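You operate a simulated robot arm through the tools that you are given. There is no shell and no other tool. Be economical: measure what you need, move in short steps, check, and stop when the job is done.

You are at the controls of a simulated robot arm. One attempt, no reset.

JOB
Shut the green line down: dosing off, feed shut, drain it empty, unplug its tube.
Fine: in that order; shut the drain again; coupling in the white port under the green dial; spill nothing and leave the rest as it is.

It is judged by the outcome, as a careful person would: the job done as asked, and still so three seconds after it is handed in. It fails if anything else is knocked over, pushed out of place, dropped, spilled or broken.

ROBOT AND FRAMES
A 6-joint arm with a two-finger parallel gripper on a trunk, on a base that drives. Base frame: it is fixed to the floor where the robot stands at the start and does not move with it; the origin is under the middle of the robot, x ahead of it, y to its left, z up; the surface under the hand at the start is at about z = 860. Lengths are in mm, angles in degrees, forces in N, time in s.
With the tool pointing down near the work surface it reaches from about 300 to 800 mm from the robot's upright axis, wherever it stands. Its first joint turns from -166.0 to 166.0 degrees. Places, roughly: dosing switch [600, 0, 1300]; green coupling (5x5x9 cm) [500, 800, 900]; green drain valve [600, 900, 1200]; green feed valve [600, 1000, 1500]; green sight glass [600, 1100, 1300]; white port under the green dial [400, 700, 900]. Payload 3.43 kg.
The tool frame sits at the grasp point between the pads (the TCP): z along the fingers, y along the line on which they close. The tips reach 34 mm beyond it. The gripper opens to 128 mm. The fingers are 24 mm wide and 12 mm thick; the gripper's body (48 by 130 mm) begins 96 mm behind the TCP.
Orientation is that of the tool frame in the base frame, as a unit quaternion [x, y, z, w]. With the fingers straight down and closing along the base's y, the tool's x points along the base's -x, its y along +y and its z along -z.

CONTROLS
- The arm moves only by the tool jog_arm. Its argument "motion" is a list of rows, each a list of 3 entries, a list of its own where there are three numbers: the shift along the tool's x, y, z in m, then the turn, a rotation vector about the tool's x, y, z in degrees, then the finger opening in m, from 0 to 0.128. In form: [[[dx, dy, dz], [ax, ay, az], jaw], ...]. A call has 1 to 20 rows; each row is the pose to reach, as a shift and turn from the pose commanded when the call began, along the tool's axes at that moment. Rows are played at 5 a second. More than 50 mm and 8.6 degrees between two rows, or a gripper value outside its range, and nothing of the call is played. A pose out of reach is approached as far as the arm can. The call stops where the force on the tool passes 90 N (or 10 N more than at its start, if that is more) or the arm is blocked; 0.2 s more then pass. Each finger travels about 45 mm/s and halts on what it meets, pressing with about 25 N; the grip force reading is that of the motor and also rises with nothing between the fingers. The clock runs only during rows and for 0.2 s after the last one: add rows that repeat a pose to give the fingers time. The reply holds the time, the measured pose of the TCP, the force on the tool along the base axes, the opening and the grip force, in the units named above and with some noise, with the torque about the TCP (base axes, N m) and any sound that the robot's microphone picked up.
- Cameras (640 x 400 px; columns grow to the right, rows downward): "scene" is now at [14.5, 205.5, 1513.9]; the picture's right is [0.43, -0.90, 0.00], its down [-0.59, -0.28, -0.75] and it looks along [0.68, 0.33, -0.66] (base axes); focal length 214 px, centre (320, 200). "wrist" rides on the gripper at [76, -11, -160] in the tool frame; the picture's right is [0.15, 0.99, 0.00], its down [-0.88, 0.13, -0.46] and it looks along [-0.45, 0.07, 0.89] (tool axes); focal length 234 px, centre (320, 200). There is no depth. A picture from a camera that has moved, and an enlarged one, comes with that camera's place and axes in the base frame and with its lens.
- camera(camera): a new picture of that camera. The clock stands still meanwhile.
- drive_base(legs): drives the robot by 1 to 6 legs, each [ahead, turn to the left] in mm and degrees, along the robot's own axes; the way and the turn of a leg run together, so that a leg with both is an arc; at most 1500 mm and 180 degrees a leg. The arm and the cameras ride along, it lands a little off, and it stops where it bumps. It gives what a move gives.
- turn_head(pan, tilt): turns the head with the scene camera to pan (to the left, within 155 degrees either way) and tilt (down, from -29 to 69), counted from straight ahead of the robot. It gives what a move gives.
- inspect(camera, box): a new picture of the part [left, top, right, bottom] of that camera's present view, enlarged. The clock stands still meanwhile.
- finish_job(): hands the job in; it is judged then, once.

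Work in short steps. Places have to be worked out from the pictures, the camera data and where the tool is seen: move nearer, look again, correct. Check each grasp and each placing, and mend what went wrong. You have 120 turns and 82 pictures in all, those below and enlarged ones among them. Open the gripper and draw the arm clear of the work before you hand the job in, unless the task says otherwise; then end with one line.

The tools are called after ">>>" as a command line: name --argument value ..., lists and objects as JSON in quotes. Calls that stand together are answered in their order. jog_arm: Moves the arm, as the interface text tells. Its arguments: {"type":"object","properties":{"motion":{"type":"array","items":{"type":"array"}}},"required":["motion"]} The other tools are called the same way: drive_base (legs) drives the base; turn_head (pan, tilt) turns the head that bears the scene camera; camera (camera) takes a picture; inspect (camera, box) takes an enlarged picture of a part of a camera's view; finish_job () hands the job in.

At the start:

```text
clock: 0.0
tool_pos: [234.7, 310.9, 997.3]
orientation: [0.002, 1.0, 0.0, 0.0]
contact_force: [0.5, -0.2, 0.7]
moment: [-0.02, 0.01, 0.03]
width: 128.3
finger_force: 0.0
robot x, y, heading: [3.1, 11.8, -0.1]
head pan, tilt: [25.7, 41.1]
```

scene: 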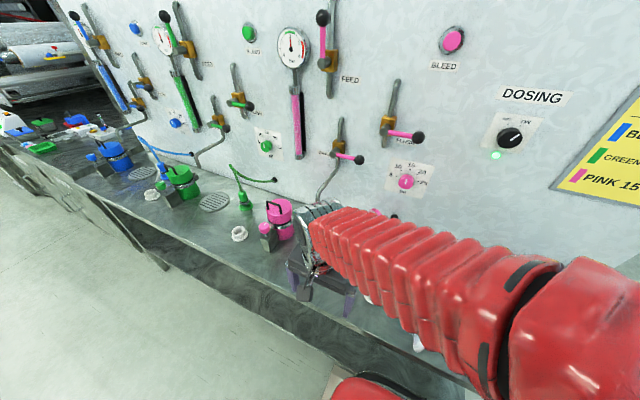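
wrist: 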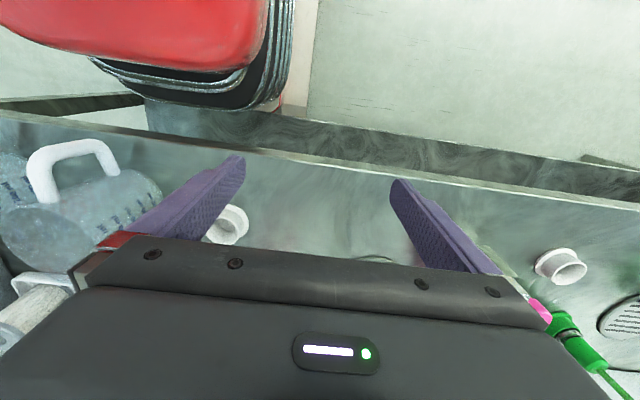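

The panel has three lines (blue, green, pink) with a dosing switch and notice at right. I'll look closer at the notice and the green line.

>>> inspect --camera "scene" --box '[120, 0, 340, 140]'

>>> inspect --camera "scene" --box '[120, 110, 340, 250]'

>>> inspect --camera "scene" --box '[440, 70, 640, 220]'

```text
2.86 times, centred on (230, 70) of scene
camera zoom: at [14.5, 205.5, 1513.9], right [0.43, -0.9, 0.0], down [-0.59, -0.28, -0.75], along [0.68, 0.33, -0.66], focal length 613 px, centre (577, 571)
```

zoom: 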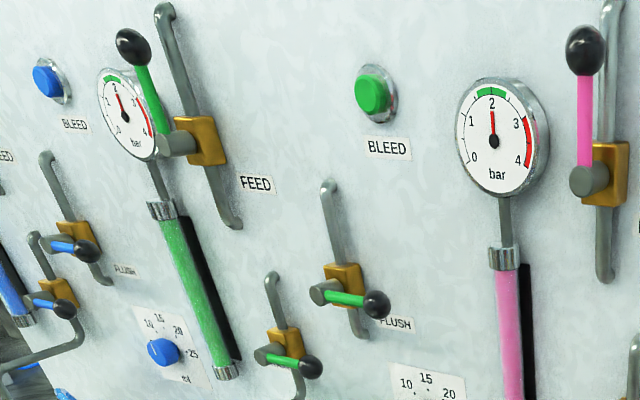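

```text
2.86 times, centred on (230, 180) of scene
camera zoom: at [14.5, 205.5, 1513.9], right [0.43, -0.9, 0.0], down [-0.59, -0.28, -0.75], along [0.68, 0.33, -0.66], focal length 613 px, centre (577, 257)
```

zoom: 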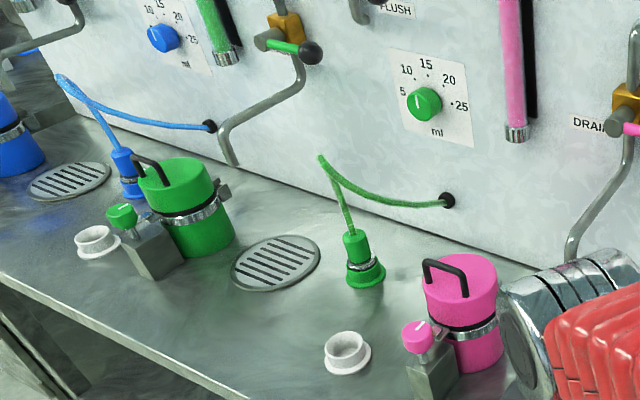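

```text
2.67 times, centred on (540, 145) of scene
camera zoom: at [14.5, 205.5, 1513.9], right [0.43, -0.9, 0.0], down [-0.59, -0.28, -0.75], along [0.68, 0.33, -0.66], focal length 572 px, centre (-267, 347)
```

zoom: 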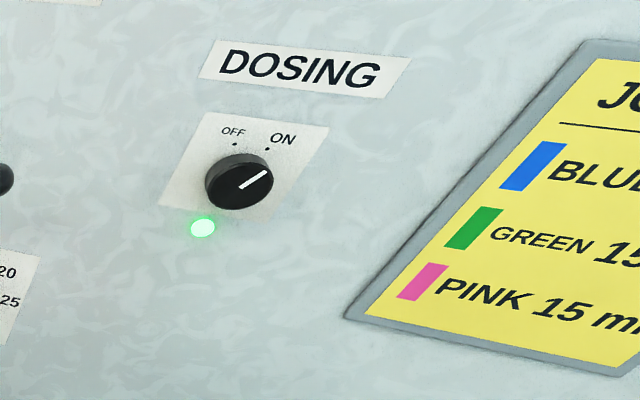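

The dosing knob points to ON, at about (615, 17, 1300). I'll raise the arm and turn the tool level, pointing at the panel in front of the switch and well short of it.

>>> jog_arm --motion '[[[-0.0165, -0.029, -0.03], [0, 0, 0], 0.128], [[-0.033, -0.058, -0.06], [0, 0, 0], 0.128], [[-0.0495, -0.087, -0.09], [0, 0, 0], 0.128], [[-0.066, -0.116, -0.12], [0, 0, 0], 0.128], [[-0.0825, -0.145, -0.15], [0, 0, 0], 0.128], [[-0.099, -0.174, -0.18], [0, 0, 0], 0.128], [[-0.1155, -0.203, -0.21], [0, 0, 0], 0.128], [[-0.132, -0.232, -0.24], [0, -7.5, 0], 0.128], [[-0.1485, -0.261, -0.27], [0, -15, 0], 0.128], [[-0.165, -0.29, -0.3], [0, -22.5, 0], 0.128], [[-0.165, -0.29, -0.3], [0, -30, 0], 0.128], [[-0.165, -0.29, -0.3], [0, -37.5, 0], 0.128], [[-0.165, -0.29, -0.3], [0, -45, 0], 0.128], [[-0.165, -0.29, -0.3], [0, -52.5, 0], 0.128], [[-0.165, -0.29, -0.3], [0, -60, 0], 0.128], [[-0.165, -0.29, -0.3], [0, -67.5, 0], 0.128], [[-0.165, -0.29, -0.3], [0, -75, 0], 0.128], [[-0.165, -0.29, -0.3], [0, -82.5, 0], 0.128], [[-0.165, -0.29, -0.3], [0, -90, 0], 0.128]]'

>>> turn_head --pan -5 --tilt 20

```text
clock: 4.0
tool_pos: [396.8, 26.5, 1296.0]
orientation: [-0.01, 0.744, 0.011, 0.668]
contact_force: [0.2, 0.1, -0.4]
moment: [-0.01, 0.01, -0.01]
width: 128.2
finger_force: 0.1
out of reach, approached as far as the arm can: row 19
robot x, y, heading: [0.1, 9.6, 0.1]
head pan, tilt: [25.7, 41.1]
```

```text
clock: 5.0
tool_pos: [397.3, 27.0, 1296.3]
orientation: [-0.009, 0.746, 0.01, 0.666]
contact_force: [-0.7, 0.7, -0.8]
moment: [0.0, -0.03, 0.05]
width: 127.9
finger_force: 0.0
robot x, y, heading: [-2.5, 10.1, 0.1]
head pan, tilt: [-5.0, 20.0]
```

The tool is nearly level. I'll look with both cameras.

>>> camera --camera "scene"

>>> camera --camera "wrist"

```text
76 pictures are left
camera scene: at [31.0, 160.9, 1546.8], right [-0.09, -1.0, 0.0], down [-0.34, 0.03, -0.94], along [0.94, -0.08, -0.34], focal length 214 px, centre (320, 200)
```

scene: 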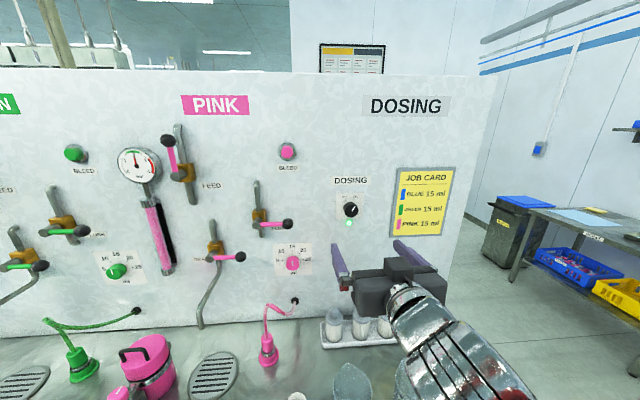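

```text
75 pictures are left
camera wrist: at [230.6, 11.1, 1238.7], right [-0.04, 0.99, -0.14], down [-0.36, 0.12, 0.93], along [0.93, 0.09, 0.35], focal length 234 px, centre (320, 200)
```

wrist: 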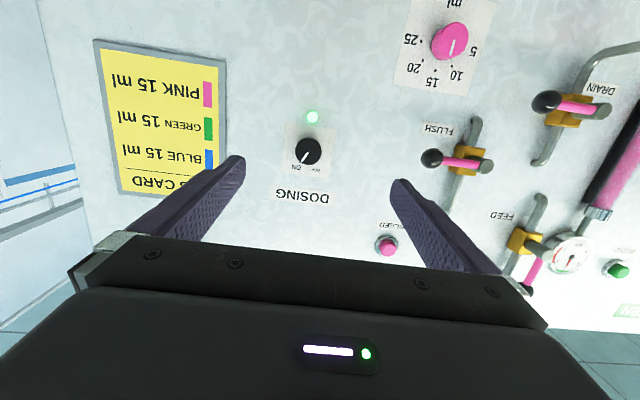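

The knob triangulates to about (614, 18, 1300), with the panel face near x≈633. I'll take a close look at its pointer and marks.

>>> inspect --camera "wrist" --box '[270, 100, 350, 210]'

```text
3.64 times, centred on (310, 155) of wrist
camera zoom: at [230.6, 11.1, 1238.7], right [-0.04, 0.99, -0.14], down [-0.36, 0.12, 0.93], along [0.93, 0.09, 0.35], focal length 852 px, centre (356, 364)
```

zoom: 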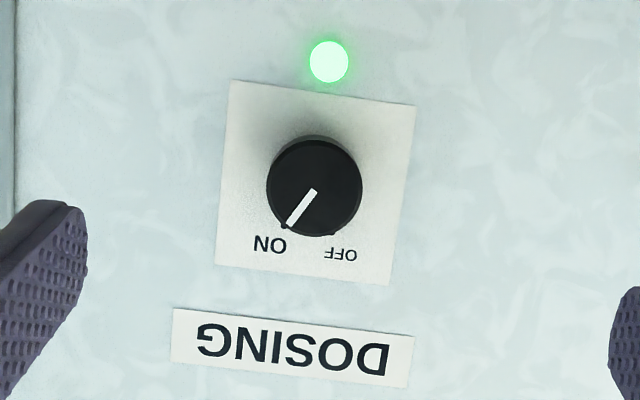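

The pointer needs about 60° counterclockwise to reach OFF. I'll narrow the jaw to 70 mm and move forward 100 mm, then check how the pose came out.

>>> jog_arm --motion '[[[0, 0, 0.035], [0, 0, 0], 0.1], [[0, 0, 0.07], [0, 0, 0], 0.08], [[0, 0, 0.1], [0, 0, 0], 0.07], [[0, 0, 0.1], [0, 0, 0], 0.07]]'

```text
clock: 6.0
tool_pos: [497.8, 17.6, 1299.6]
orientation: [0.002, 0.707, -0.001, 0.707]
contact_force: [0.0, 0.0, -0.6]
moment: [0.01, -0.02, 0.01]
width: 70.0
finger_force: 0.1
out of reach, approached as far as the arm can: row 1
robot x, y, heading: [0.2, 12.1, 0.0]
head pan, tilt: [-5.0, 20.0]
```

The tool is now exactly level at y=17.6, z=1299.6. I'll advance to x≈560 and check the centring.

>>> jog_arm --motion '[[[0, 0, 0.03], [0, 0, 0], 0.07], [[0, 0, 0.06], [0, 0, 0], 0.07]]'

>>> camera --camera "wrist"

```text
clock: 6.6
tool_pos: [557.2, 17.0, 1298.6]
orientation: [0.002, 0.707, -0.001, 0.707]
contact_force: [-0.1, -0.1, 0.1]
moment: [0.03, 0.04, 0.0]
width: 70.0
finger_force: 0.1
robot x, y, heading: [2.1, 13.4, 0.1]
head pan, tilt: [-5.0, 20.0]
```

```text
73 pictures are left
camera wrist: at [397.4, 6.5, 1224.3], right [0.0, 0.99, -0.15], down [-0.46, 0.13, 0.88], along [0.89, 0.06, 0.45], focal length 234 px, centre (320, 200)
```

wrist: 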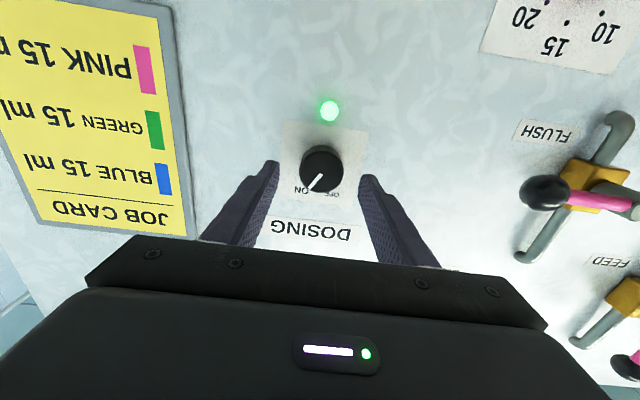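

Well centred. I'll advance to x≈592 and then close gently on the knob.

>>> jog_arm --motion '[[[0.002, 0, 0.012], [0, 0, 0], 0.07], [[0.002, 0, 0.024], [0, 0, 0], 0.07], [[0.002, 0, 0.034], [0, 0, 0], 0.07], [[0.002, 0, 0.034], [0, 0, 0], 0.055], [[0.002, 0, 0.034], [0, 0, 0], 0.04], [[0.002, 0, 0.034], [0, 0, 0], 0.03], [[0.002, 0, 0.034], [0, 0, 0], 0.03]]'

```text
clock: 8.2
tool_pos: [591.6, 17.1, 1298.2]
orientation: [0.003, 0.707, -0.002, 0.708]
contact_force: [1.7, 7.7, 1.4]
moment: [-0.05, 0.01, -0.15]
width: 41.4
finger_force: 45.6
robot x, y, heading: [-0.7, 10.8, 0.2]
head pan, tilt: [-5.0, 20.0]
```

Gripped at 41 mm. I'll turn it 60° counterclockwise as seen from the robot (−z).

>>> jog_arm --motion '[[[0, 0, 0], [0, 0, -7.5], 0.03], [[0, 0, 0], [0, 0, -15], 0.03], [[0, 0, 0], [0, 0, -22.5], 0.03], [[0, 0, 0], [0, 0, -30], 0.03], [[0, 0, 0], [0, 0, -37.5], 0.03], [[0, 0, 0], [0, 0, -45], 0.03], [[0, 0, 0], [0, 0, -52.5], 0.03], [[0, 0, 0], [0, 0, -60], 0.03], [[0, 0, 0], [0, 0, -60], 0.03]]'

>>> camera --camera "wrist"

```text
clock: 10.2
tool_pos: [590.8, 16.3, 1298.6]
orientation: [-0.35, 0.613, -0.355, 0.613]
contact_force: [4.0, -29.8, 13.8]
moment: [0.43, -0.05, -1.23]
width: 41.6
finger_force: 45.5
robot x, y, heading: [1.9, 12.3, -0.1]
head pan, tilt: [-5.0, 20.0]
```

```text
72 pictures are left
camera wrist: at [431.3, -54.2, 1270.4], right [0.01, 0.37, -0.93], down [-0.45, 0.83, 0.33], along [0.89, 0.42, 0.17], focal length 234 px, centre (320, 200)
```

wrist: 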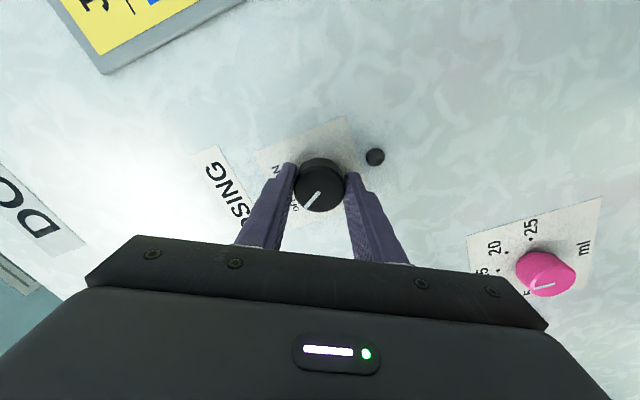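

The LED is out, so dosing is off. I'll release, back off straight and rotate the tool level again.

>>> jog_arm --motion '[[[0, 0, 0], [0, 0, -60], 0.05], [[0, 0, 0], [0, 0, 0], 0.06], [[0, 0, 0], [0, 0, 0], 0.07], [[0, 0, -0.03], [0, 0, 0], 0.07], [[0, 0, -0.07], [0, 0, 0], 0.07], [[0, 0, -0.11], [0, 0, 7.5], 0.07], [[0, 0, -0.15], [0, 0, 15], 0.07], [[0, 0, -0.18], [0, 0, 22.5], 0.07], [[0, 0, -0.18], [0, 0, 30], 0.07], [[0, 0, -0.18], [0, 0, 37.5], 0.07], [[0, 0, -0.18], [0, 0, 45], 0.07], [[0, 0, -0.18], [0, 0, 52.5], 0.07], [[0, 0, -0.18], [0, 0, 60], 0.07]]'

```text
refused: row 1 steps farther than a row can; nothing moved
```

That first row carried a stray turn, so I'm correcting it to zero.

>>> jog_arm --motion '[[[0, 0, 0], [0, 0, 0], 0.05], [[0, 0, 0], [0, 0, 0], 0.06], [[0, 0, 0], [0, 0, 0], 0.07], [[0, 0, -0.03], [0, 0, 0], 0.07], [[0, 0, -0.07], [0, 0, 0], 0.07], [[0, 0, -0.11], [0, 0, 7.5], 0.07], [[0, 0, -0.15], [0, 0, 15], 0.07], [[0, 0, -0.18], [0, 0, 22.5], 0.07], [[0, 0, -0.18], [0, 0, 30], 0.07], [[0, 0, -0.18], [0, 0, 37.5], 0.07], [[0, 0, -0.18], [0, 0, 45], 0.07], [[0, 0, -0.18], [0, 0, 52.5], 0.07], [[0, 0, -0.18], [0, 0, 60], 0.07]]'

>>> camera --camera "scene"

```text
clock: 13.0
tool_pos: [410.9, 18.4, 1296.9]
orientation: [0.002, 0.707, -0.001, 0.707]
contact_force: [-0.2, 0.1, -0.4]
moment: [0.03, 0.03, -0.02]
width: 70.0
finger_force: 0.1
robot x, y, heading: [-2.2, 12.7, 0.1]
head pan, tilt: [-5.0, 20.0]
```

```text
71 pictures are left
camera scene: at [30.9, 160.8, 1546.8], right [-0.09, -1.0, 0.0], down [-0.34, 0.03, -0.94], along [0.94, -0.08, -0.34], focal length 214 px, centre (320, 200)
```

scene: 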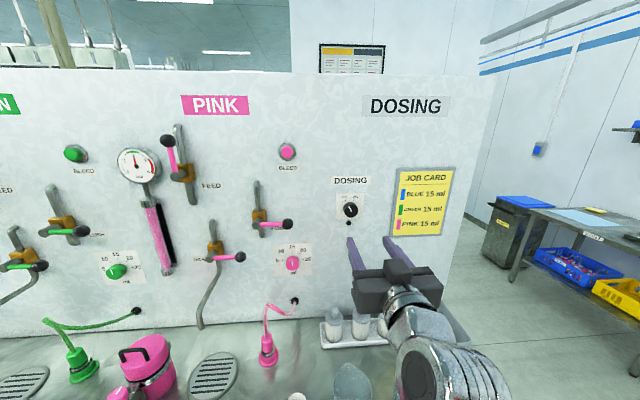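

Dosing is off with the LED dark. Next I'll drive to y≈900 by backing up 100 mm, turning left, going ahead 890 mm and turning back.

>>> drive_base --legs '[[-100, 0], [0, 90], [890, 0], [0, -90], [80, 0]]'

>>> turn_head --pan 0 --tilt 20

>>> camera --camera "scene"

>>> camera --camera "wrist"

```text
clock: 17.1
tool_pos: [202.9, 290.3, 1298.4]
orientation: [-0.248, 0.661, 0.249, 0.662]
contact_force: [0.0, -0.9, 0.7]
moment: [0.01, -0.01, -0.01]
width: 69.9
finger_force: 0.1
robot x, y, heading: [-100.0, 16.7, 40.5]
head pan, tilt: [-5.0, 20.0]
stopped in leg 2: the robot was blocked; the commanded pose is now the measured one
```

```text
clock: 17.8
tool_pos: [203.1, 290.6, 1299.5]
orientation: [-0.248, 0.662, 0.249, 0.662]
contact_force: [0.2, 1.3, 0.2]
moment: [-0.03, -0.01, -0.02]
width: 69.9
finger_force: 0.1
robot x, y, heading: [-101.8, 17.6, 40.5]
head pan, tilt: [0.0, 20.0]
```

```text
70 pictures are left
camera scene: at [-182.1, 156.7, 1546.8], right [0.65, -0.76, 0.0], down [-0.26, -0.22, -0.94], along [0.71, 0.61, -0.34], focal length 214 px, centre (320, 200)
```

scene: 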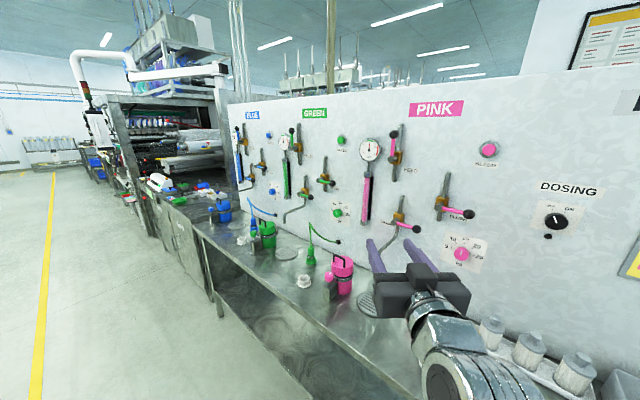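

```text
69 pictures are left
camera wrist: at [90.1, 176.9, 1223.3], right [-0.65, 0.74, -0.15], down [-0.43, -0.2, 0.88], along [0.62, 0.64, 0.45], focal length 234 px, centre (320, 200)
```

wrist: 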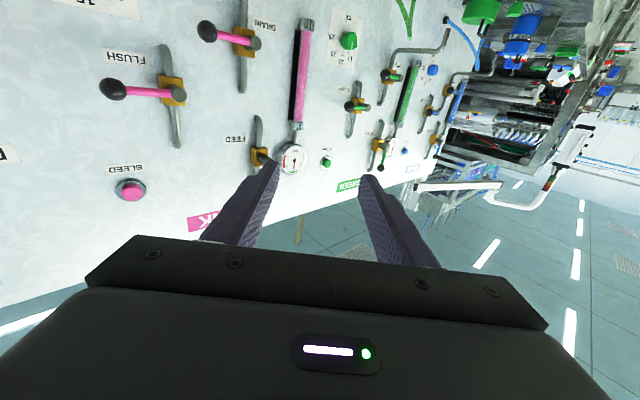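

The base corner met the bench. Before backing further I'll look behind.

>>> turn_head --pan 150 --tilt 30

>>> camera --camera "scene"

```text
clock: 20.1
tool_pos: [202.0, 290.7, 1300.1]
orientation: [-0.248, 0.661, 0.25, 0.663]
contact_force: [0.5, 1.0, -1.2]
moment: [-0.04, -0.03, 0.01]
width: 70.1
finger_force: 0.0
robot x, y, heading: [-103.1, 16.1, 40.7]
head pan, tilt: [150.0, 30.0]
```

```text
68 pictures are left
camera scene: at [-341.7, 79.4, 1530.8], right [-0.18, 0.98, 0.0], down [0.49, 0.09, -0.87], along [-0.85, -0.16, -0.5], focal length 214 px, centre (320, 200)
```

scene: 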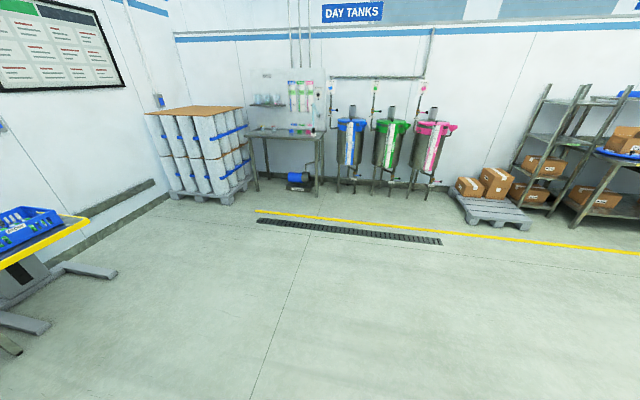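

There is plenty of free floor behind. I'll back out 350 mm, then go around to y≈900.

>>> drive_base --legs '[[-350, 0], [0, 49.5], [1110, 0], [0, -90], [300, 0]]'

>>> turn_head --pan 0 --tilt 15

>>> camera --camera "scene"

>>> camera --camera "wrist"

```text
clock: 24.8
tool_pos: [-222.7, 171.8, 1299.6]
orientation: [-0.397, 0.584, 0.399, 0.585]
contact_force: [0.1, 0.4, 0.0]
moment: [0.01, -0.01, -0.01]
width: 69.6
finger_force: 0.2
robot x, y, heading: [-372.2, -209.9, 66.5]
head pan, tilt: [150.0, 30.0]
stopped in leg 2: the robot was blocked; the commanded pose is now the measured one
```

```text
clock: 27.2
tool_pos: [-222.1, 171.5, 1300.1]
orientation: [-0.398, 0.584, 0.399, 0.585]
contact_force: [-0.5, 0.5, -0.5]
moment: [-0.02, -0.02, 0.01]
width: 69.9
finger_force: 0.0
robot x, y, heading: [-372.1, -208.8, 66.8]
head pan, tilt: [0.0, 15.0]
```

```text
67 pictures are left
camera scene: at [-505.4, -117.6, 1555.0], right [0.92, -0.4, 0.0], down [-0.1, -0.24, -0.97], along [0.38, 0.89, -0.26], focal length 214 px, centre (320, 200)
```

scene: 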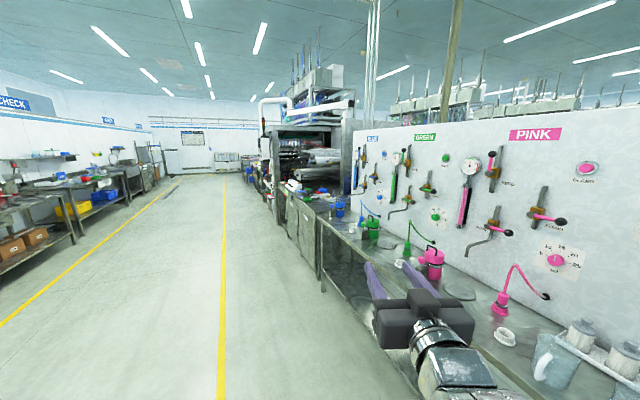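

```text
66 pictures are left
camera wrist: at [-270.9, 19.1, 1224.1], right [-0.92, 0.36, -0.15], down [-0.29, -0.38, 0.88], along [0.26, 0.85, 0.45], focal length 234 px, centre (320, 200)
```

wrist: 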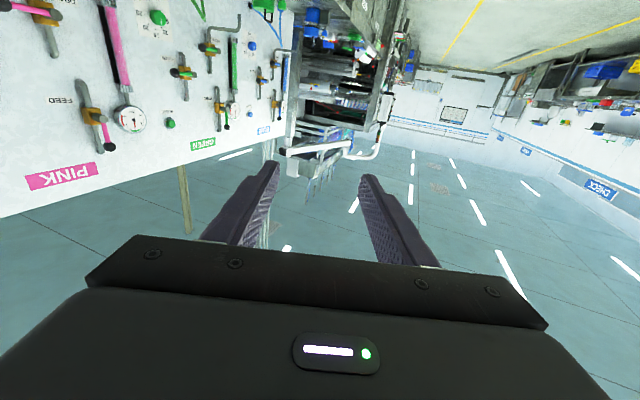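

Blocked again during the turn with nothing visible ahead. I'll look down toward the right and rear.

>>> turn_head --pan -110 --tilt 50

>>> camera --camera "scene"

```text
clock: 29.0
tool_pos: [-222.2, 171.9, 1300.2]
orientation: [-0.399, 0.584, 0.399, 0.584]
contact_force: [0.3, 0.1, -0.5]
moment: [0.01, 0.0, -0.02]
width: 70.2
finger_force: 0.1
robot x, y, heading: [-370.8, -210.3, 66.7]
head pan, tilt: [-110.0, 50.0]
```

```text
65 pictures are left
camera scene: at [-486.4, -256.3, 1501.3], right [-0.69, -0.73, 0.0], down [-0.56, 0.53, -0.64], along [0.47, -0.44, -0.77], focal length 214 px, centre (320, 200)
```

scene: 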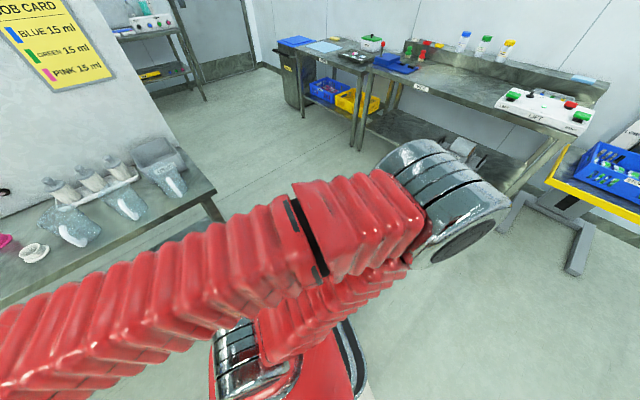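

Nothing visibly near the base or elbow. I'll retry the remaining turn in a small step to see if it's genuinely blocked.

>>> drive_base --legs '[[0, 12]]'

```text
clock: 30.4
tool_pos: [-305.6, 194.5, 1300.8]
orientation: [-0.456, 0.539, 0.458, 0.54]
contact_force: [-0.6, -0.5, -0.4]
moment: [0.02, 0.03, 0.0]
width: 70.0
finger_force: 0.1
robot x, y, heading: [-372.9, -210.3, 78.4]
head pan, tilt: [-110.0, 50.0]
```

It turns freely, so I'll carry on with shorter legs.

>>> drive_base --legs '[[0, 11.5], [600, 0], [510, 0]]'

>>> drive_base --legs '[[0, -22], [0, -22], [0, -23], [0, -23]]'

>>> turn_head --pan 0 --tilt 15

```text
clock: 39.1
tool_pos: [-400.4, 1313.6, 1300.5]
orientation: [0.513, -0.487, -0.513, -0.487]
contact_force: [0.8, -0.2, -0.8]
moment: [0.01, -0.03, -0.01]
width: 69.8
finger_force: 0.1
robot x, y, heading: [-383.8, 901.8, 90.5]
head pan, tilt: [-110.0, 50.0]
```

```text
clock: 41.6
tool_pos: [-227.7, 1285.5, 1301.3]
orientation: [-0.396, 0.585, 0.398, 0.585]
contact_force: [0.8, -0.5, 0.3]
moment: [0.02, -0.01, 0.02]
width: 69.8
finger_force: 0.1
robot x, y, heading: [-378.4, 901.9, 66.4]
head pan, tilt: [-110.0, 50.0]
stopped in leg 2: the robot was blocked; the commanded pose is now the measured one
```

```text
clock: 43.5
tool_pos: [-227.9, 1285.2, 1302.5]
orientation: [-0.396, 0.585, 0.397, 0.586]
contact_force: [0.2, -0.6, 0.5]
moment: [-0.02, 0.01, 0.02]
width: 69.8
finger_force: 0.0
robot x, y, heading: [-376.3, 906.5, 66.3]
head pan, tilt: [0.0, 15.0]
```

The turn blocked again at the same odd heading, as if spurious. I'll continue in single small turns.

>>> drive_base --legs '[[0, -12], [0, -12], [0, -12]]'

>>> drive_base --legs '[[0, -10], [0, -10], [0, -10]]'

```text
clock: 46.4
tool_pos: [-72.5, 1177.3, 1301.7]
orientation: [-0.252, 0.661, 0.252, 0.661]
contact_force: [0.4, -0.4, -0.4]
moment: [-0.02, -0.03, -0.01]
width: 69.9
finger_force: 0.1
robot x, y, heading: [-377.6, 902.0, 40.3]
head pan, tilt: [0.0, 15.0]
stopped in leg 3: the robot was blocked; the commanded pose is now the measured one
```

```text
clock: 49.8
tool_pos: [23.4, 987.0, 1302.5]
orientation: [-0.072, 0.704, 0.072, 0.703]
contact_force: [-0.3, -0.4, 0.3]
moment: [0.02, 0.01, 0.0]
width: 70.2
finger_force: 0.2
robot x, y, heading: [-374.0, 898.9, 10.6]
head pan, tilt: [0.0, 15.0]
stopped in leg 3: the robot was blocked; the commanded pose is now the measured one
```

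Nearly square now. I'll finish the turn and drive ahead part of the way.

>>> drive_base --legs '[[0, -10.5]]'

>>> drive_base --legs '[[250, 0]]'

>>> camera --camera "scene"

```text
clock: 51.1
tool_pos: [34.7, 911.8, 1302.9]
orientation: [-0.007, 0.707, 0.007, 0.707]
contact_force: [-0.2, 0.6, -0.2]
moment: [0.0, -0.02, -0.02]
width: 70.1
finger_force: 0.0
robot x, y, heading: [-377.4, 896.7, 0.2]
head pan, tilt: [0.0, 15.0]
```

```text
clock: 53.3
tool_pos: [280.7, 912.2, 1303.3]
orientation: [-0.007, 0.707, 0.008, 0.707]
contact_force: [0.5, 0.0, 1.2]
moment: [0.05, 0.01, 0.01]
width: 70.0
finger_force: 0.0
robot x, y, heading: [-127.6, 897.0, 0.2]
head pan, tilt: [0.0, 15.0]
```

```text
64 pictures are left
camera scene: at [-98.8, 1053.5, 1555.0], right [0.0, -1.0, 0.0], down [-0.26, 0.0, -0.97], along [0.97, 0.0, -0.26], focal length 214 px, centre (320, 200)
```

scene: 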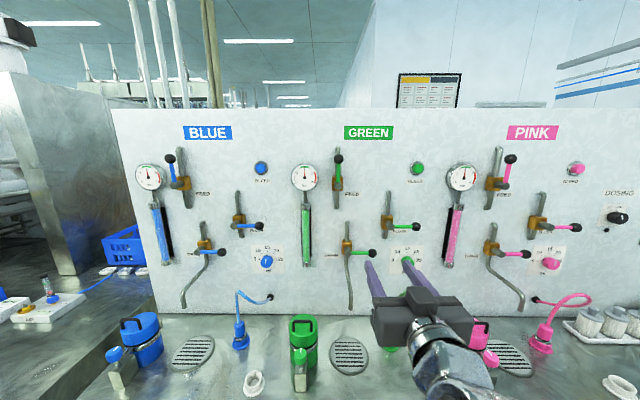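

Now facing the green line. I'll zoom in on its upper and lower parts.

>>> inspect --camera "scene" --box '[280, 120, 440, 220]'

>>> inspect --camera "scene" --box '[280, 210, 440, 310]'

```text
4.00 times, centred on (360, 170) of scene
camera zoom: at [-98.8, 1053.5, 1555.0], right [0.0, -1.0, 0.0], down [-0.26, 0.0, -0.97], along [0.97, 0.0, -0.26], focal length 858 px, centre (160, 320)
```

zoom: 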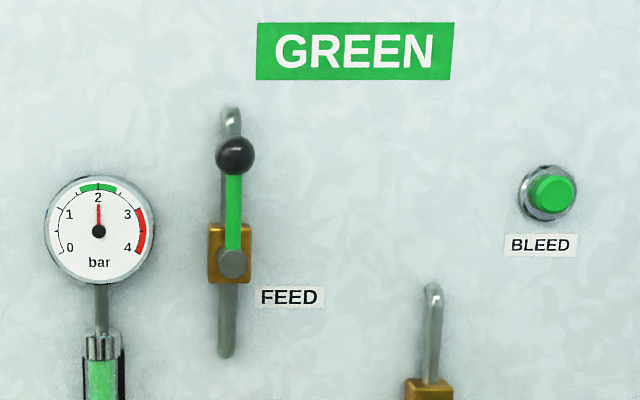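

```text
4.00 times, centred on (360, 260) of scene
camera zoom: at [-98.8, 1053.5, 1555.0], right [0.0, -1.0, 0.0], down [-0.26, 0.0, -0.97], along [0.97, 0.0, -0.26], focal length 858 px, centre (160, -40)
```

zoom: 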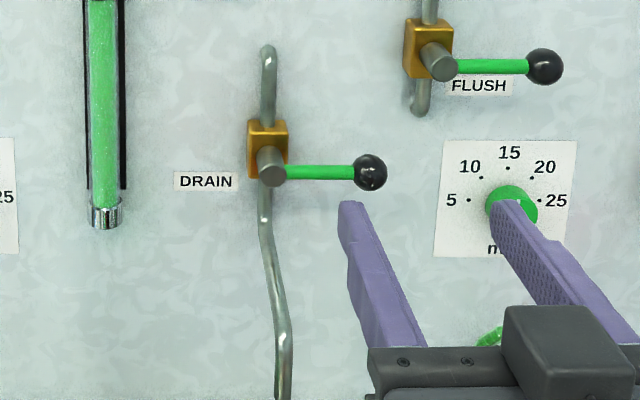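

Feed handle points up (open); drain points right (closed). I'll drive 110 mm ahead to get reach, then lift the tool toward the feed handle ball, estimated at (560, 997, 1507).

>>> drive_base --legs '[[110, 0]]'

>>> jog_arm --motion '[[[-0.04, 0.015, 0], [0, 0, 0], 0.07], [[-0.08, 0.03, 0], [0, 0, 0], 0.07], [[-0.12, 0.045, 0], [0, 0, 0], 0.07], [[-0.16, 0.06, 0], [0, 0, 0], 0.07], [[-0.2, 0.085, 0.02], [0, 0, 0], 0.07], [[-0.2, 0.085, 0.04], [0, 0, 0], 0.07]]'

>>> camera --camera "wrist"

>>> camera --camera "scene"

```text
clock: 54.6
tool_pos: [391.4, 913.6, 1301.6]
orientation: [-0.008, 0.707, 0.007, 0.707]
contact_force: [-0.1, -0.8, 0.1]
moment: [0.01, 0.02, -0.03]
width: 69.8
finger_force: 0.1
robot x, y, heading: [-16.4, 897.2, 0.4]
head pan, tilt: [0.0, 15.0]
```

```text
refused: row 5 steps farther than a row can; nothing moved
```

```text
61 pictures are left
camera wrist: at [232.4, 898.7, 1228.0], right [-0.02, 0.99, -0.15], down [-0.46, 0.12, 0.88], along [0.89, 0.09, 0.45], focal length 234 px, centre (320, 200)
```

wrist: 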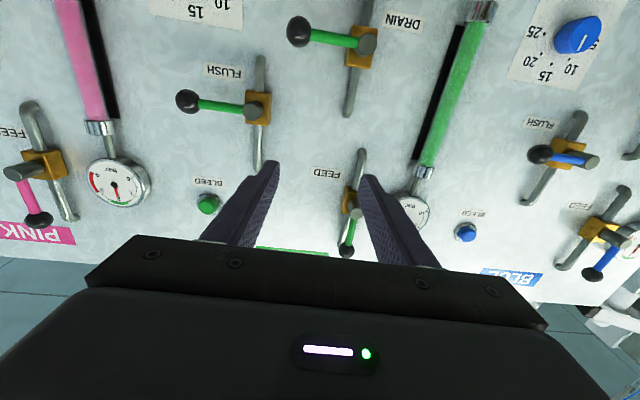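

```text
60 pictures are left
camera scene: at [12.0, 1054.0, 1555.0], right [0.01, -1.0, 0.0], down [-0.26, 0.0, -0.97], along [0.97, 0.0, -0.26], focal length 214 px, centre (320, 200)
```

scene: 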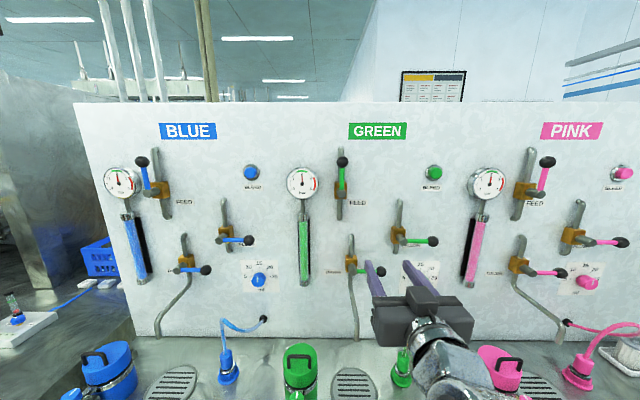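

Triangulation puts the feed ball at about (583, 997, 1508), its hub ~84 mm below; drain ball (583, 875, 1179). I'll move to stand off the feed ball.

>>> jog_arm --motion '[[[-0.035, 0.014, 0.01], [0, 0, 0], 0.07], [[-0.07, 0.028, 0.02], [0, 0, 0], 0.07], [[-0.105, 0.042, 0.03], [0, 0, 0], 0.07], [[-0.14, 0.056, 0.05], [0, 0, 0], 0.07], [[-0.175, 0.07, 0.07], [0, 0, 0], 0.065], [[-0.206, 0.083, 0.09], [0, 0, 0], 0.06], [[-0.206, 0.083, 0.1], [0, 0, 0], 0.06]]'

>>> camera --camera "wrist"

```text
clock: 56.2
tool_pos: [490.8, 999.0, 1509.9]
orientation: [-0.007, 0.707, 0.007, 0.707]
contact_force: [0.5, -0.2, -0.3]
moment: [0.02, 0.04, -0.03]
width: 60.3
finger_force: 0.0
robot x, y, heading: [-16.9, 894.2, 0.4]
head pan, tilt: [0.0, 15.0]
```

```text
59 pictures are left
camera wrist: at [330.4, 983.8, 1434.6], right [-0.02, 0.99, -0.15], down [-0.46, 0.12, 0.88], along [0.89, 0.09, 0.45], focal length 234 px, centre (320, 200)
```

wrist: 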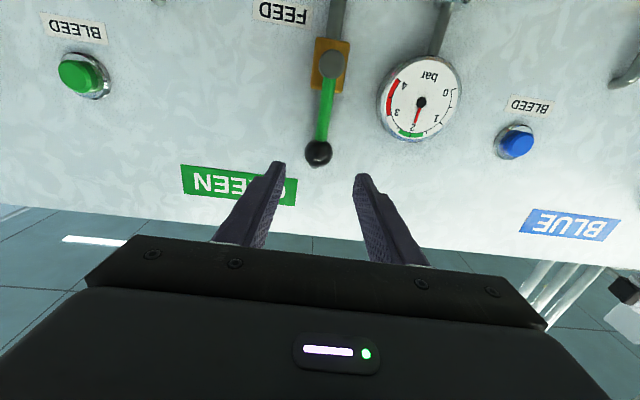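

Centred on the ball. I'll advance to x≈575 and close on it.

>>> jog_arm --motion '[[[0.002, 0, 0.03], [0, 0, 0], 0.06], [[0.004, -0.001, 0.06], [0, 0, 0], 0.06], [[0.004, -0.002, 0.084], [0, 0, 0], 0.06], [[0.004, -0.002, 0.084], [0, 0, 0], 0.045], [[0.004, -0.002, 0.084], [0, 0, 0], 0.03], [[0.004, -0.002, 0.084], [0, 0, 0], 0.02], [[0.004, -0.002, 0.084], [0, 0, 0], 0.02]]'

>>> camera --camera "wrist"

```text
clock: 57.9
tool_pos: [573.9, 997.2, 1506.6]
orientation: [-0.008, 0.707, 0.008, 0.707]
contact_force: [4.0, -2.3, 2.3]
moment: [-0.03, -0.02, 0.0]
width: 30.8
finger_force: 45.7
robot x, y, heading: [-20.1, 898.3, 0.5]
head pan, tilt: [0.0, 15.0]
```

```text
58 pictures are left
camera wrist: at [414.8, 983.5, 1430.7], right [-0.02, 0.99, -0.15], down [-0.46, 0.12, 0.88], along [0.89, 0.09, 0.45], focal length 234 px, centre (320, 200)
```

wrist: 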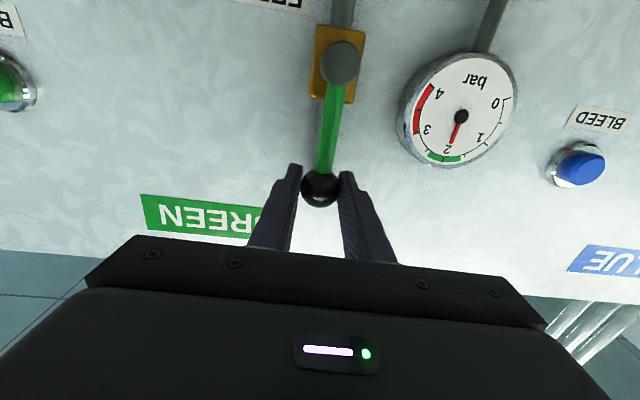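

Ball gripped (30.8 mm), hub at z≈1420, so the radius is ~86 mm. I'll try the first 24° clockwise arc toward horizontal-right.

>>> jog_arm --motion '[[[0.0008, -0.012, 0], [0, 0, 8], 0.02], [[0.0033, -0.0237, 0], [0, 0, 16], 0.02], [[0.0074, -0.035, 0], [0, 0, 24], 0.02]]'

```text
clock: 58.6
tool_pos: [574.4, 964.2, 1498.2]
orientation: [0.14, 0.692, 0.156, 0.69]
contact_force: [-5.3, 6.5, -0.6]
moment: [0.45, -0.25, 0.12]
width: 31.1
finger_force: 45.0
robot x, y, heading: [-19.4, 894.2, 0.2]
head pan, tilt: [0.0, 15.0]
```

Moving easily. Continuing the remaining 66°.

>>> jog_arm --motion '[[[0.0008, -0.012, 0], [0, 0, 8], 0.02], [[0.0033, -0.0237, 0], [0, 0, 16], 0.02], [[0.0074, -0.035, 0], [0, 0, 24], 0.02], [[0.0131, -0.0456, 0], [0, 0, 32], 0.02], [[0.0201, -0.0553, 0], [0, 0, 40], 0.02], [[0.0285, -0.0639, 0], [0, 0, 48], 0.02], [[0.0379, -0.0713, 0], [0, 0, 56], 0.02], [[0.0483, -0.0773, 0], [0, 0, 64], 0.02], [[0.051, -0.0786, 0], [0, 0, 66], 0.02]]'

>>> camera --camera "scene"

>>> camera --camera "wrist"

```text
clock: 60.6
tool_pos: [575.8, 909.2, 1420.3]
orientation: [0.466, 0.531, 0.476, 0.524]
contact_force: [-12.6, -7.1, 5.1]
moment: [-0.28, -0.28, -0.57]
width: 31.5
finger_force: 45.0
out of reach, approached as far as the arm can: row 6, 7
robot x, y, heading: [-20.6, 894.8, 0.2]
head pan, tilt: [0.0, 15.0]
```

```text
57 pictures are left
camera scene: at [11.4, 1053.7, 1555.0], right [0.01, -1.0, 0.0], down [-0.26, 0.0, -0.97], along [0.97, 0.01, -0.26], focal length 214 px, centre (320, 200)
```

scene: 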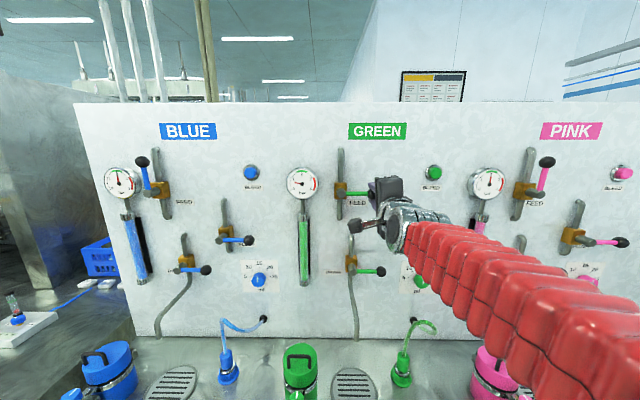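

```text
56 pictures are left
camera wrist: at [414.8, 980.8, 1400.7], right [-0.01, 0.26, 0.97], down [-0.44, -0.87, 0.23], along [0.9, -0.43, 0.12], focal length 234 px, centre (320, 200)
```

wrist: 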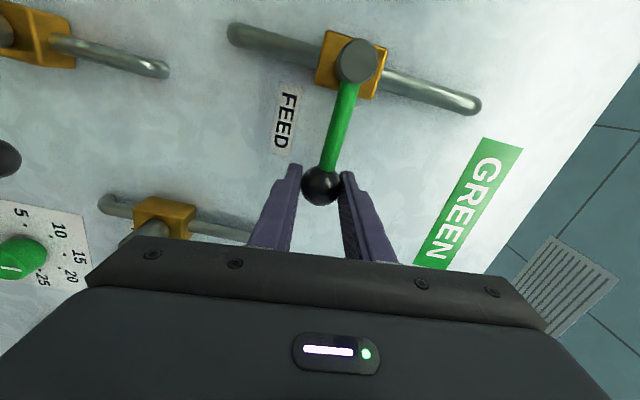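

The feed handle looks about horizontal. I'll zoom to check the angle and the gauge.

>>> inspect --camera "scene" --box '[280, 140, 440, 240]'

```text
4.00 times, centred on (360, 190) of scene
camera zoom: at [11.4, 1053.7, 1555.0], right [0.01, -1.0, 0.0], down [-0.26, 0.0, -0.97], along [0.97, 0.01, -0.26], focal length 858 px, centre (160, 240)
```

zoom: 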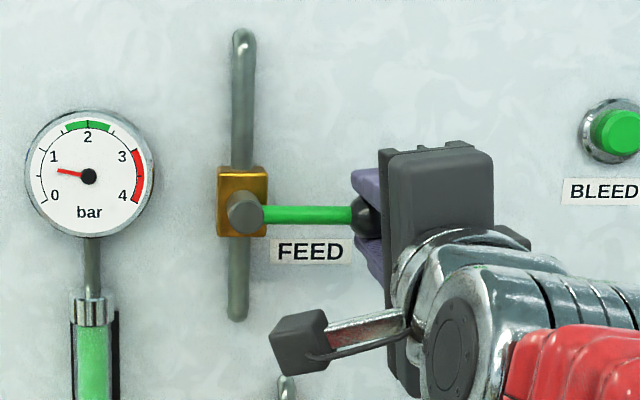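

The handle is horizontal and the gauge has fallen. I'll nudge 4° further to be sure of the stop, then release and back off.

>>> jog_arm --motion '[[[0.0002, -0.006, 0], [0, 0, 4], 0.02], [[0.0002, -0.006, 0], [0, 0, 4], 0.02]]'

```text
clock: 61.2
tool_pos: [576.2, 911.7, 1419.7]
orientation: [0.51, 0.484, 0.525, 0.479]
contact_force: [11.2, -11.0, 33.3]
moment: [0.12, -0.18, -0.29]
width: 30.8
finger_force: 44.6
robot x, y, heading: [-21.9, 893.1, 0.2]
head pan, tilt: [0.0, 15.0]
```

It's against the stop. I'll relax the push, open and back off 110 mm.

>>> jog_arm --motion '[[[0.0002, 0.006, 0], [0, 0, -4], 0.03], [[0.0002, 0.006, 0], [0, 0, -4], 0.045], [[0.0002, 0.006, 0], [0, 0, -4], 0.06], [[0.0002, 0.006, 0], [0, 0, -4], 0.06], [[0.0002, 0.006, -0.03], [0, 0, -4], 0.06], [[0.0002, 0.006, -0.07], [0, 0, -4], 0.06], [[0.0002, 0.006, -0.11], [0, 0, -4], 0.06]]'

>>> camera --camera "wrist"

>>> inspect --camera "scene" --box '[260, 140, 420, 300]'

```text
clock: 62.9
tool_pos: [479.1, 909.0, 1419.1]
orientation: [0.48, 0.517, 0.493, 0.509]
contact_force: [0.8, 0.3, 0.5]
moment: [0.09, 0.01, -0.01]
width: 60.0
finger_force: 0.1
out of reach, approached as far as the arm can: row 7
robot x, y, heading: [-18.7, 897.1, 0.3]
head pan, tilt: [0.0, 15.0]
```

```text
54 pictures are left
camera wrist: at [318.1, 981.2, 1403.8], right [-0.01, 0.2, 0.98], down [-0.44, -0.88, 0.17], along [0.9, -0.43, 0.09], focal length 234 px, centre (320, 200)
```

wrist: 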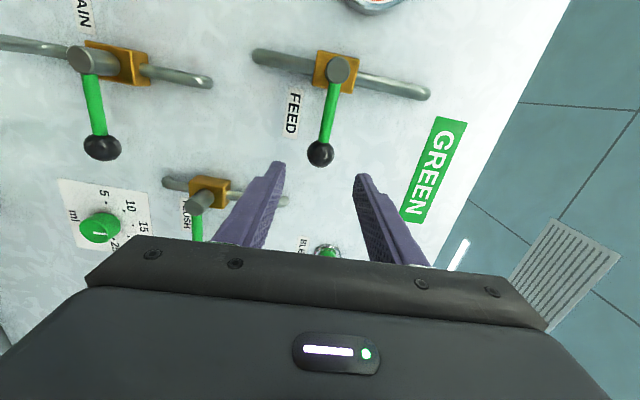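

```text
2.50 times, centred on (340, 220) of scene
camera zoom: at [12.4, 1054.0, 1555.0], right [0.0, -1.0, 0.0], down [-0.26, 0.0, -0.97], along [0.97, 0.0, -0.26], focal length 536 px, centre (270, 150)
```

zoom: 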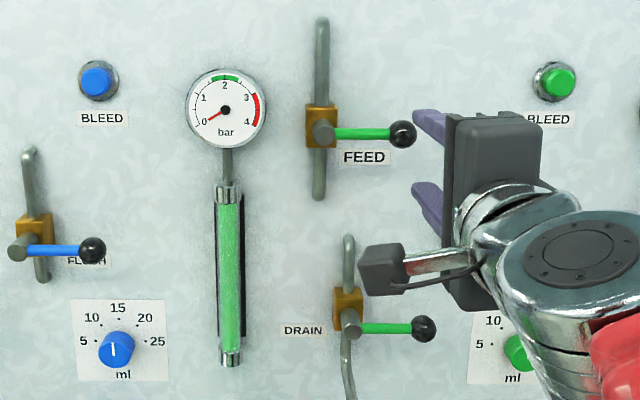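

Feed is shut and the gauge reads 0. Next is the drain ball at about (583, 873, 1179). I'll keep the 90° roll and descend in front of it.

>>> jog_arm --motion '[[[-0.006, -0.048, 0.01], [0, 0, 0], 0.06], [[-0.012, -0.096, 0.01], [0, 0, 0], 0.06], [[-0.018, -0.144, 0.01], [0, 0, 0], 0.06], [[-0.026, -0.192, 0.01], [0, 0, 0], 0.06], [[-0.034, -0.24, 0.01], [0, 0, 0], 0.06], [[-0.034, -0.24, 0.01], [0, 0, 0], 0.06]]'

>>> camera --camera "wrist"

>>> turn_head --pan -15 --tilt 40

>>> camera --camera "scene"

```text
clock: 64.2
tool_pos: [503.9, 873.7, 1191.5]
orientation: [0.494, 0.506, 0.505, 0.494]
contact_force: [0.4, 0.3, 0.2]
moment: [-0.01, 0.0, 0.02]
width: 60.1
finger_force: 0.1
out of reach, approached as far as the arm can: row 1, 5, 6
robot x, y, heading: [-18.0, 897.5, 0.3]
head pan, tilt: [0.0, 15.0]
```

```text
52 pictures are left
camera wrist: at [342.7, 946.4, 1179.9], right [0.0, 0.15, 0.99], down [-0.44, -0.89, 0.13], along [0.9, -0.43, 0.07], focal length 234 px, centre (320, 200)
```

wrist: 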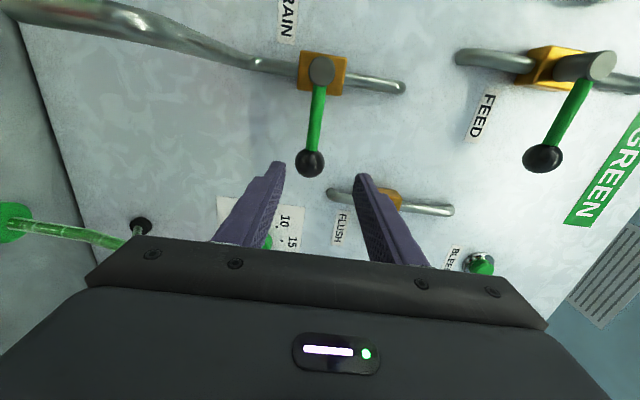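

```text
clock: 65.1
tool_pos: [505.0, 874.4, 1192.3]
orientation: [0.495, 0.506, 0.505, 0.495]
contact_force: [-0.6, -0.4, -0.3]
moment: [0.0, 0.01, 0.03]
width: 60.0
finger_force: 0.1
robot x, y, heading: [-20.2, 895.2, 0.4]
head pan, tilt: [-15.0, 40.0]
```

```text
51 pictures are left
camera scene: at [1.1, 1032.0, 1515.5], right [-0.25, -0.97, 0.0], down [-0.62, 0.16, -0.77], along [0.74, -0.19, -0.64], focal length 214 px, centre (320, 200)
```

scene: 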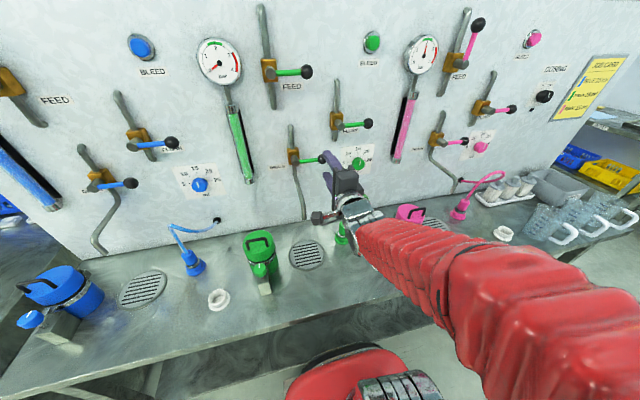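

The ball is at about (583, 874, 1181). The arm was limited close in, so I'll move forward a little and read the pose.

>>> jog_arm --motion '[[[0, 0, 0.03], [0, 0, 0], 0.06], [[0, 0, 0.06], [0, 0, 0], 0.06], [[0, 0, 0.06], [0, 0, 0], 0.06]]'

>>> inspect --camera "scene" --box '[220, 120, 400, 290]'

```text
clock: 65.9
tool_pos: [565.1, 875.4, 1190.6]
orientation: [0.495, 0.505, 0.505, 0.495]
contact_force: [-0.4, -0.5, 0.7]
moment: [-0.03, 0.01, 0.02]
width: 60.1
finger_force: 0.0
robot x, y, heading: [-18.3, 898.8, 0.2]
head pan, tilt: [-15.0, 40.0]
```

```text
2.35 times, centred on (310, 205) of scene
camera zoom: at [1.1, 1032.0, 1515.4], right [-0.25, -0.97, 0.0], down [-0.62, 0.16, -0.77], along [0.74, -0.19, -0.64], focal length 505 px, centre (344, 188)
```

zoom: 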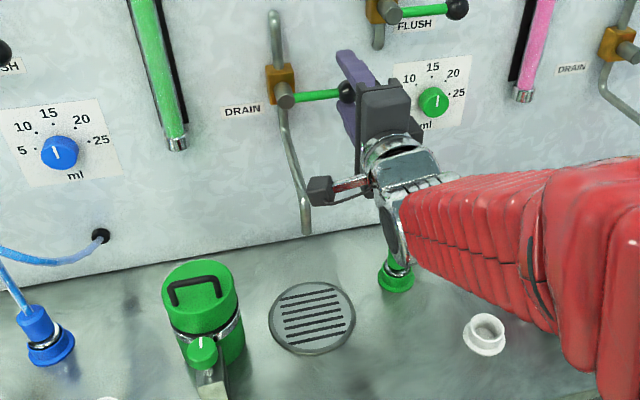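

The drain outlet triangulates to x≈500, over the grate, so draining there is fine. I'll lower 10 mm, move in 10 mm and grip the drain ball.

>>> jog_arm --motion '[[[0.001, -0.01, 0.01], [0, 0, 0], 0.06], [[0.001, -0.01, 0.01], [0, 0, 0], 0.045], [[0.001, -0.01, 0.01], [0, 0, 0], 0.03], [[0.001, -0.01, 0.01], [0, 0, 0], 0.02], [[0.001, -0.01, 0.01], [0, 0, 0], 0.02]]'

>>> camera --camera "wrist"

```text
clock: 67.1
tool_pos: [573.5, 876.3, 1181.2]
orientation: [0.495, 0.505, 0.505, 0.495]
contact_force: [-0.8, 0.0, -5.2]
moment: [-0.24, 0.06, -0.05]
width: 30.9
finger_force: 44.5
robot x, y, heading: [-18.0, 895.4, 0.5]
head pan, tilt: [-15.0, 40.0]
```

```text
49 pictures are left
camera wrist: at [412.9, 948.9, 1170.0], right [0.0, 0.15, 0.99], down [-0.44, -0.89, 0.13], along [0.9, -0.43, 0.07], focal length 234 px, centre (320, 200)
```

wrist: 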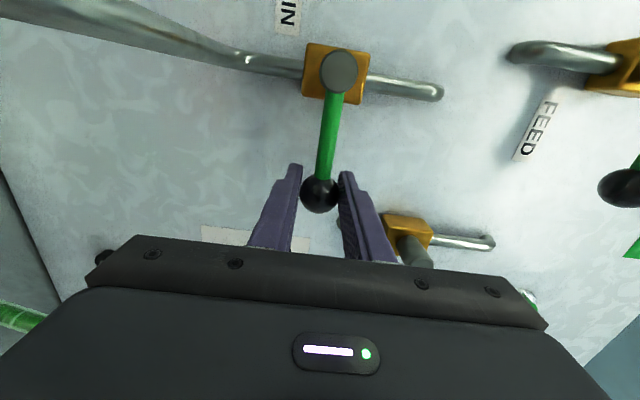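

Gripped. I'll swing the drain handle up (counterclockwise) 90° in an arc.

>>> jog_arm --motion '[[[0.0008, 0.0118, 0], [0, 0, -8], 0.02], [[0.0033, 0.0234, 0], [0, 0, -16], 0.02], [[0.0073, 0.0346, 0], [0, 0, -24], 0.02], [[0.0129, 0.045, 0], [0, 0, -32], 0.02], [[0.0199, 0.0546, 0], [0, 0, -40], 0.02], [[0.0281, 0.0632, 0], [0, 0, -48], 0.02], [[0.0375, 0.0705, 0], [0, 0, -56], 0.02], [[0.0477, 0.0764, 0], [0, 0, -64], 0.02], [[0.0587, 0.0808, 0], [0, 0, -72], 0.02], [[0.0702, 0.0837, 0], [0, 0, -80], 0.02], [[0.082, 0.085, 0], [0, 0, -88], 0.02], [[0.088, 0.085, 0], [0, 0, -92], 0.02], [[0.088, 0.085, 0], [0, 0, -92], 0.02]]'

>>> camera --camera "scene"

```text
clock: 69.9
tool_pos: [572.8, 960.1, 1264.3]
orientation: [-0.017, 0.707, -0.006, 0.707]
contact_force: [13.1, -53.6, -21.8]
moment: [0.23, -0.02, -0.51]
width: 31.1
finger_force: 45.1
robot x, y, heading: [-16.8, 898.5, 0.3]
head pan, tilt: [-15.0, 40.0]
```

```text
48 pictures are left
camera scene: at [2.6, 1030.2, 1515.6], right [-0.25, -0.97, 0.0], down [-0.62, 0.16, -0.77], along [0.74, -0.19, -0.64], focal length 214 px, centre (320, 200)
```

scene: 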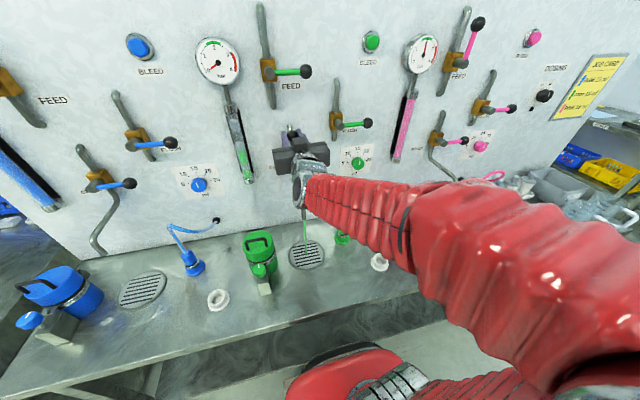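

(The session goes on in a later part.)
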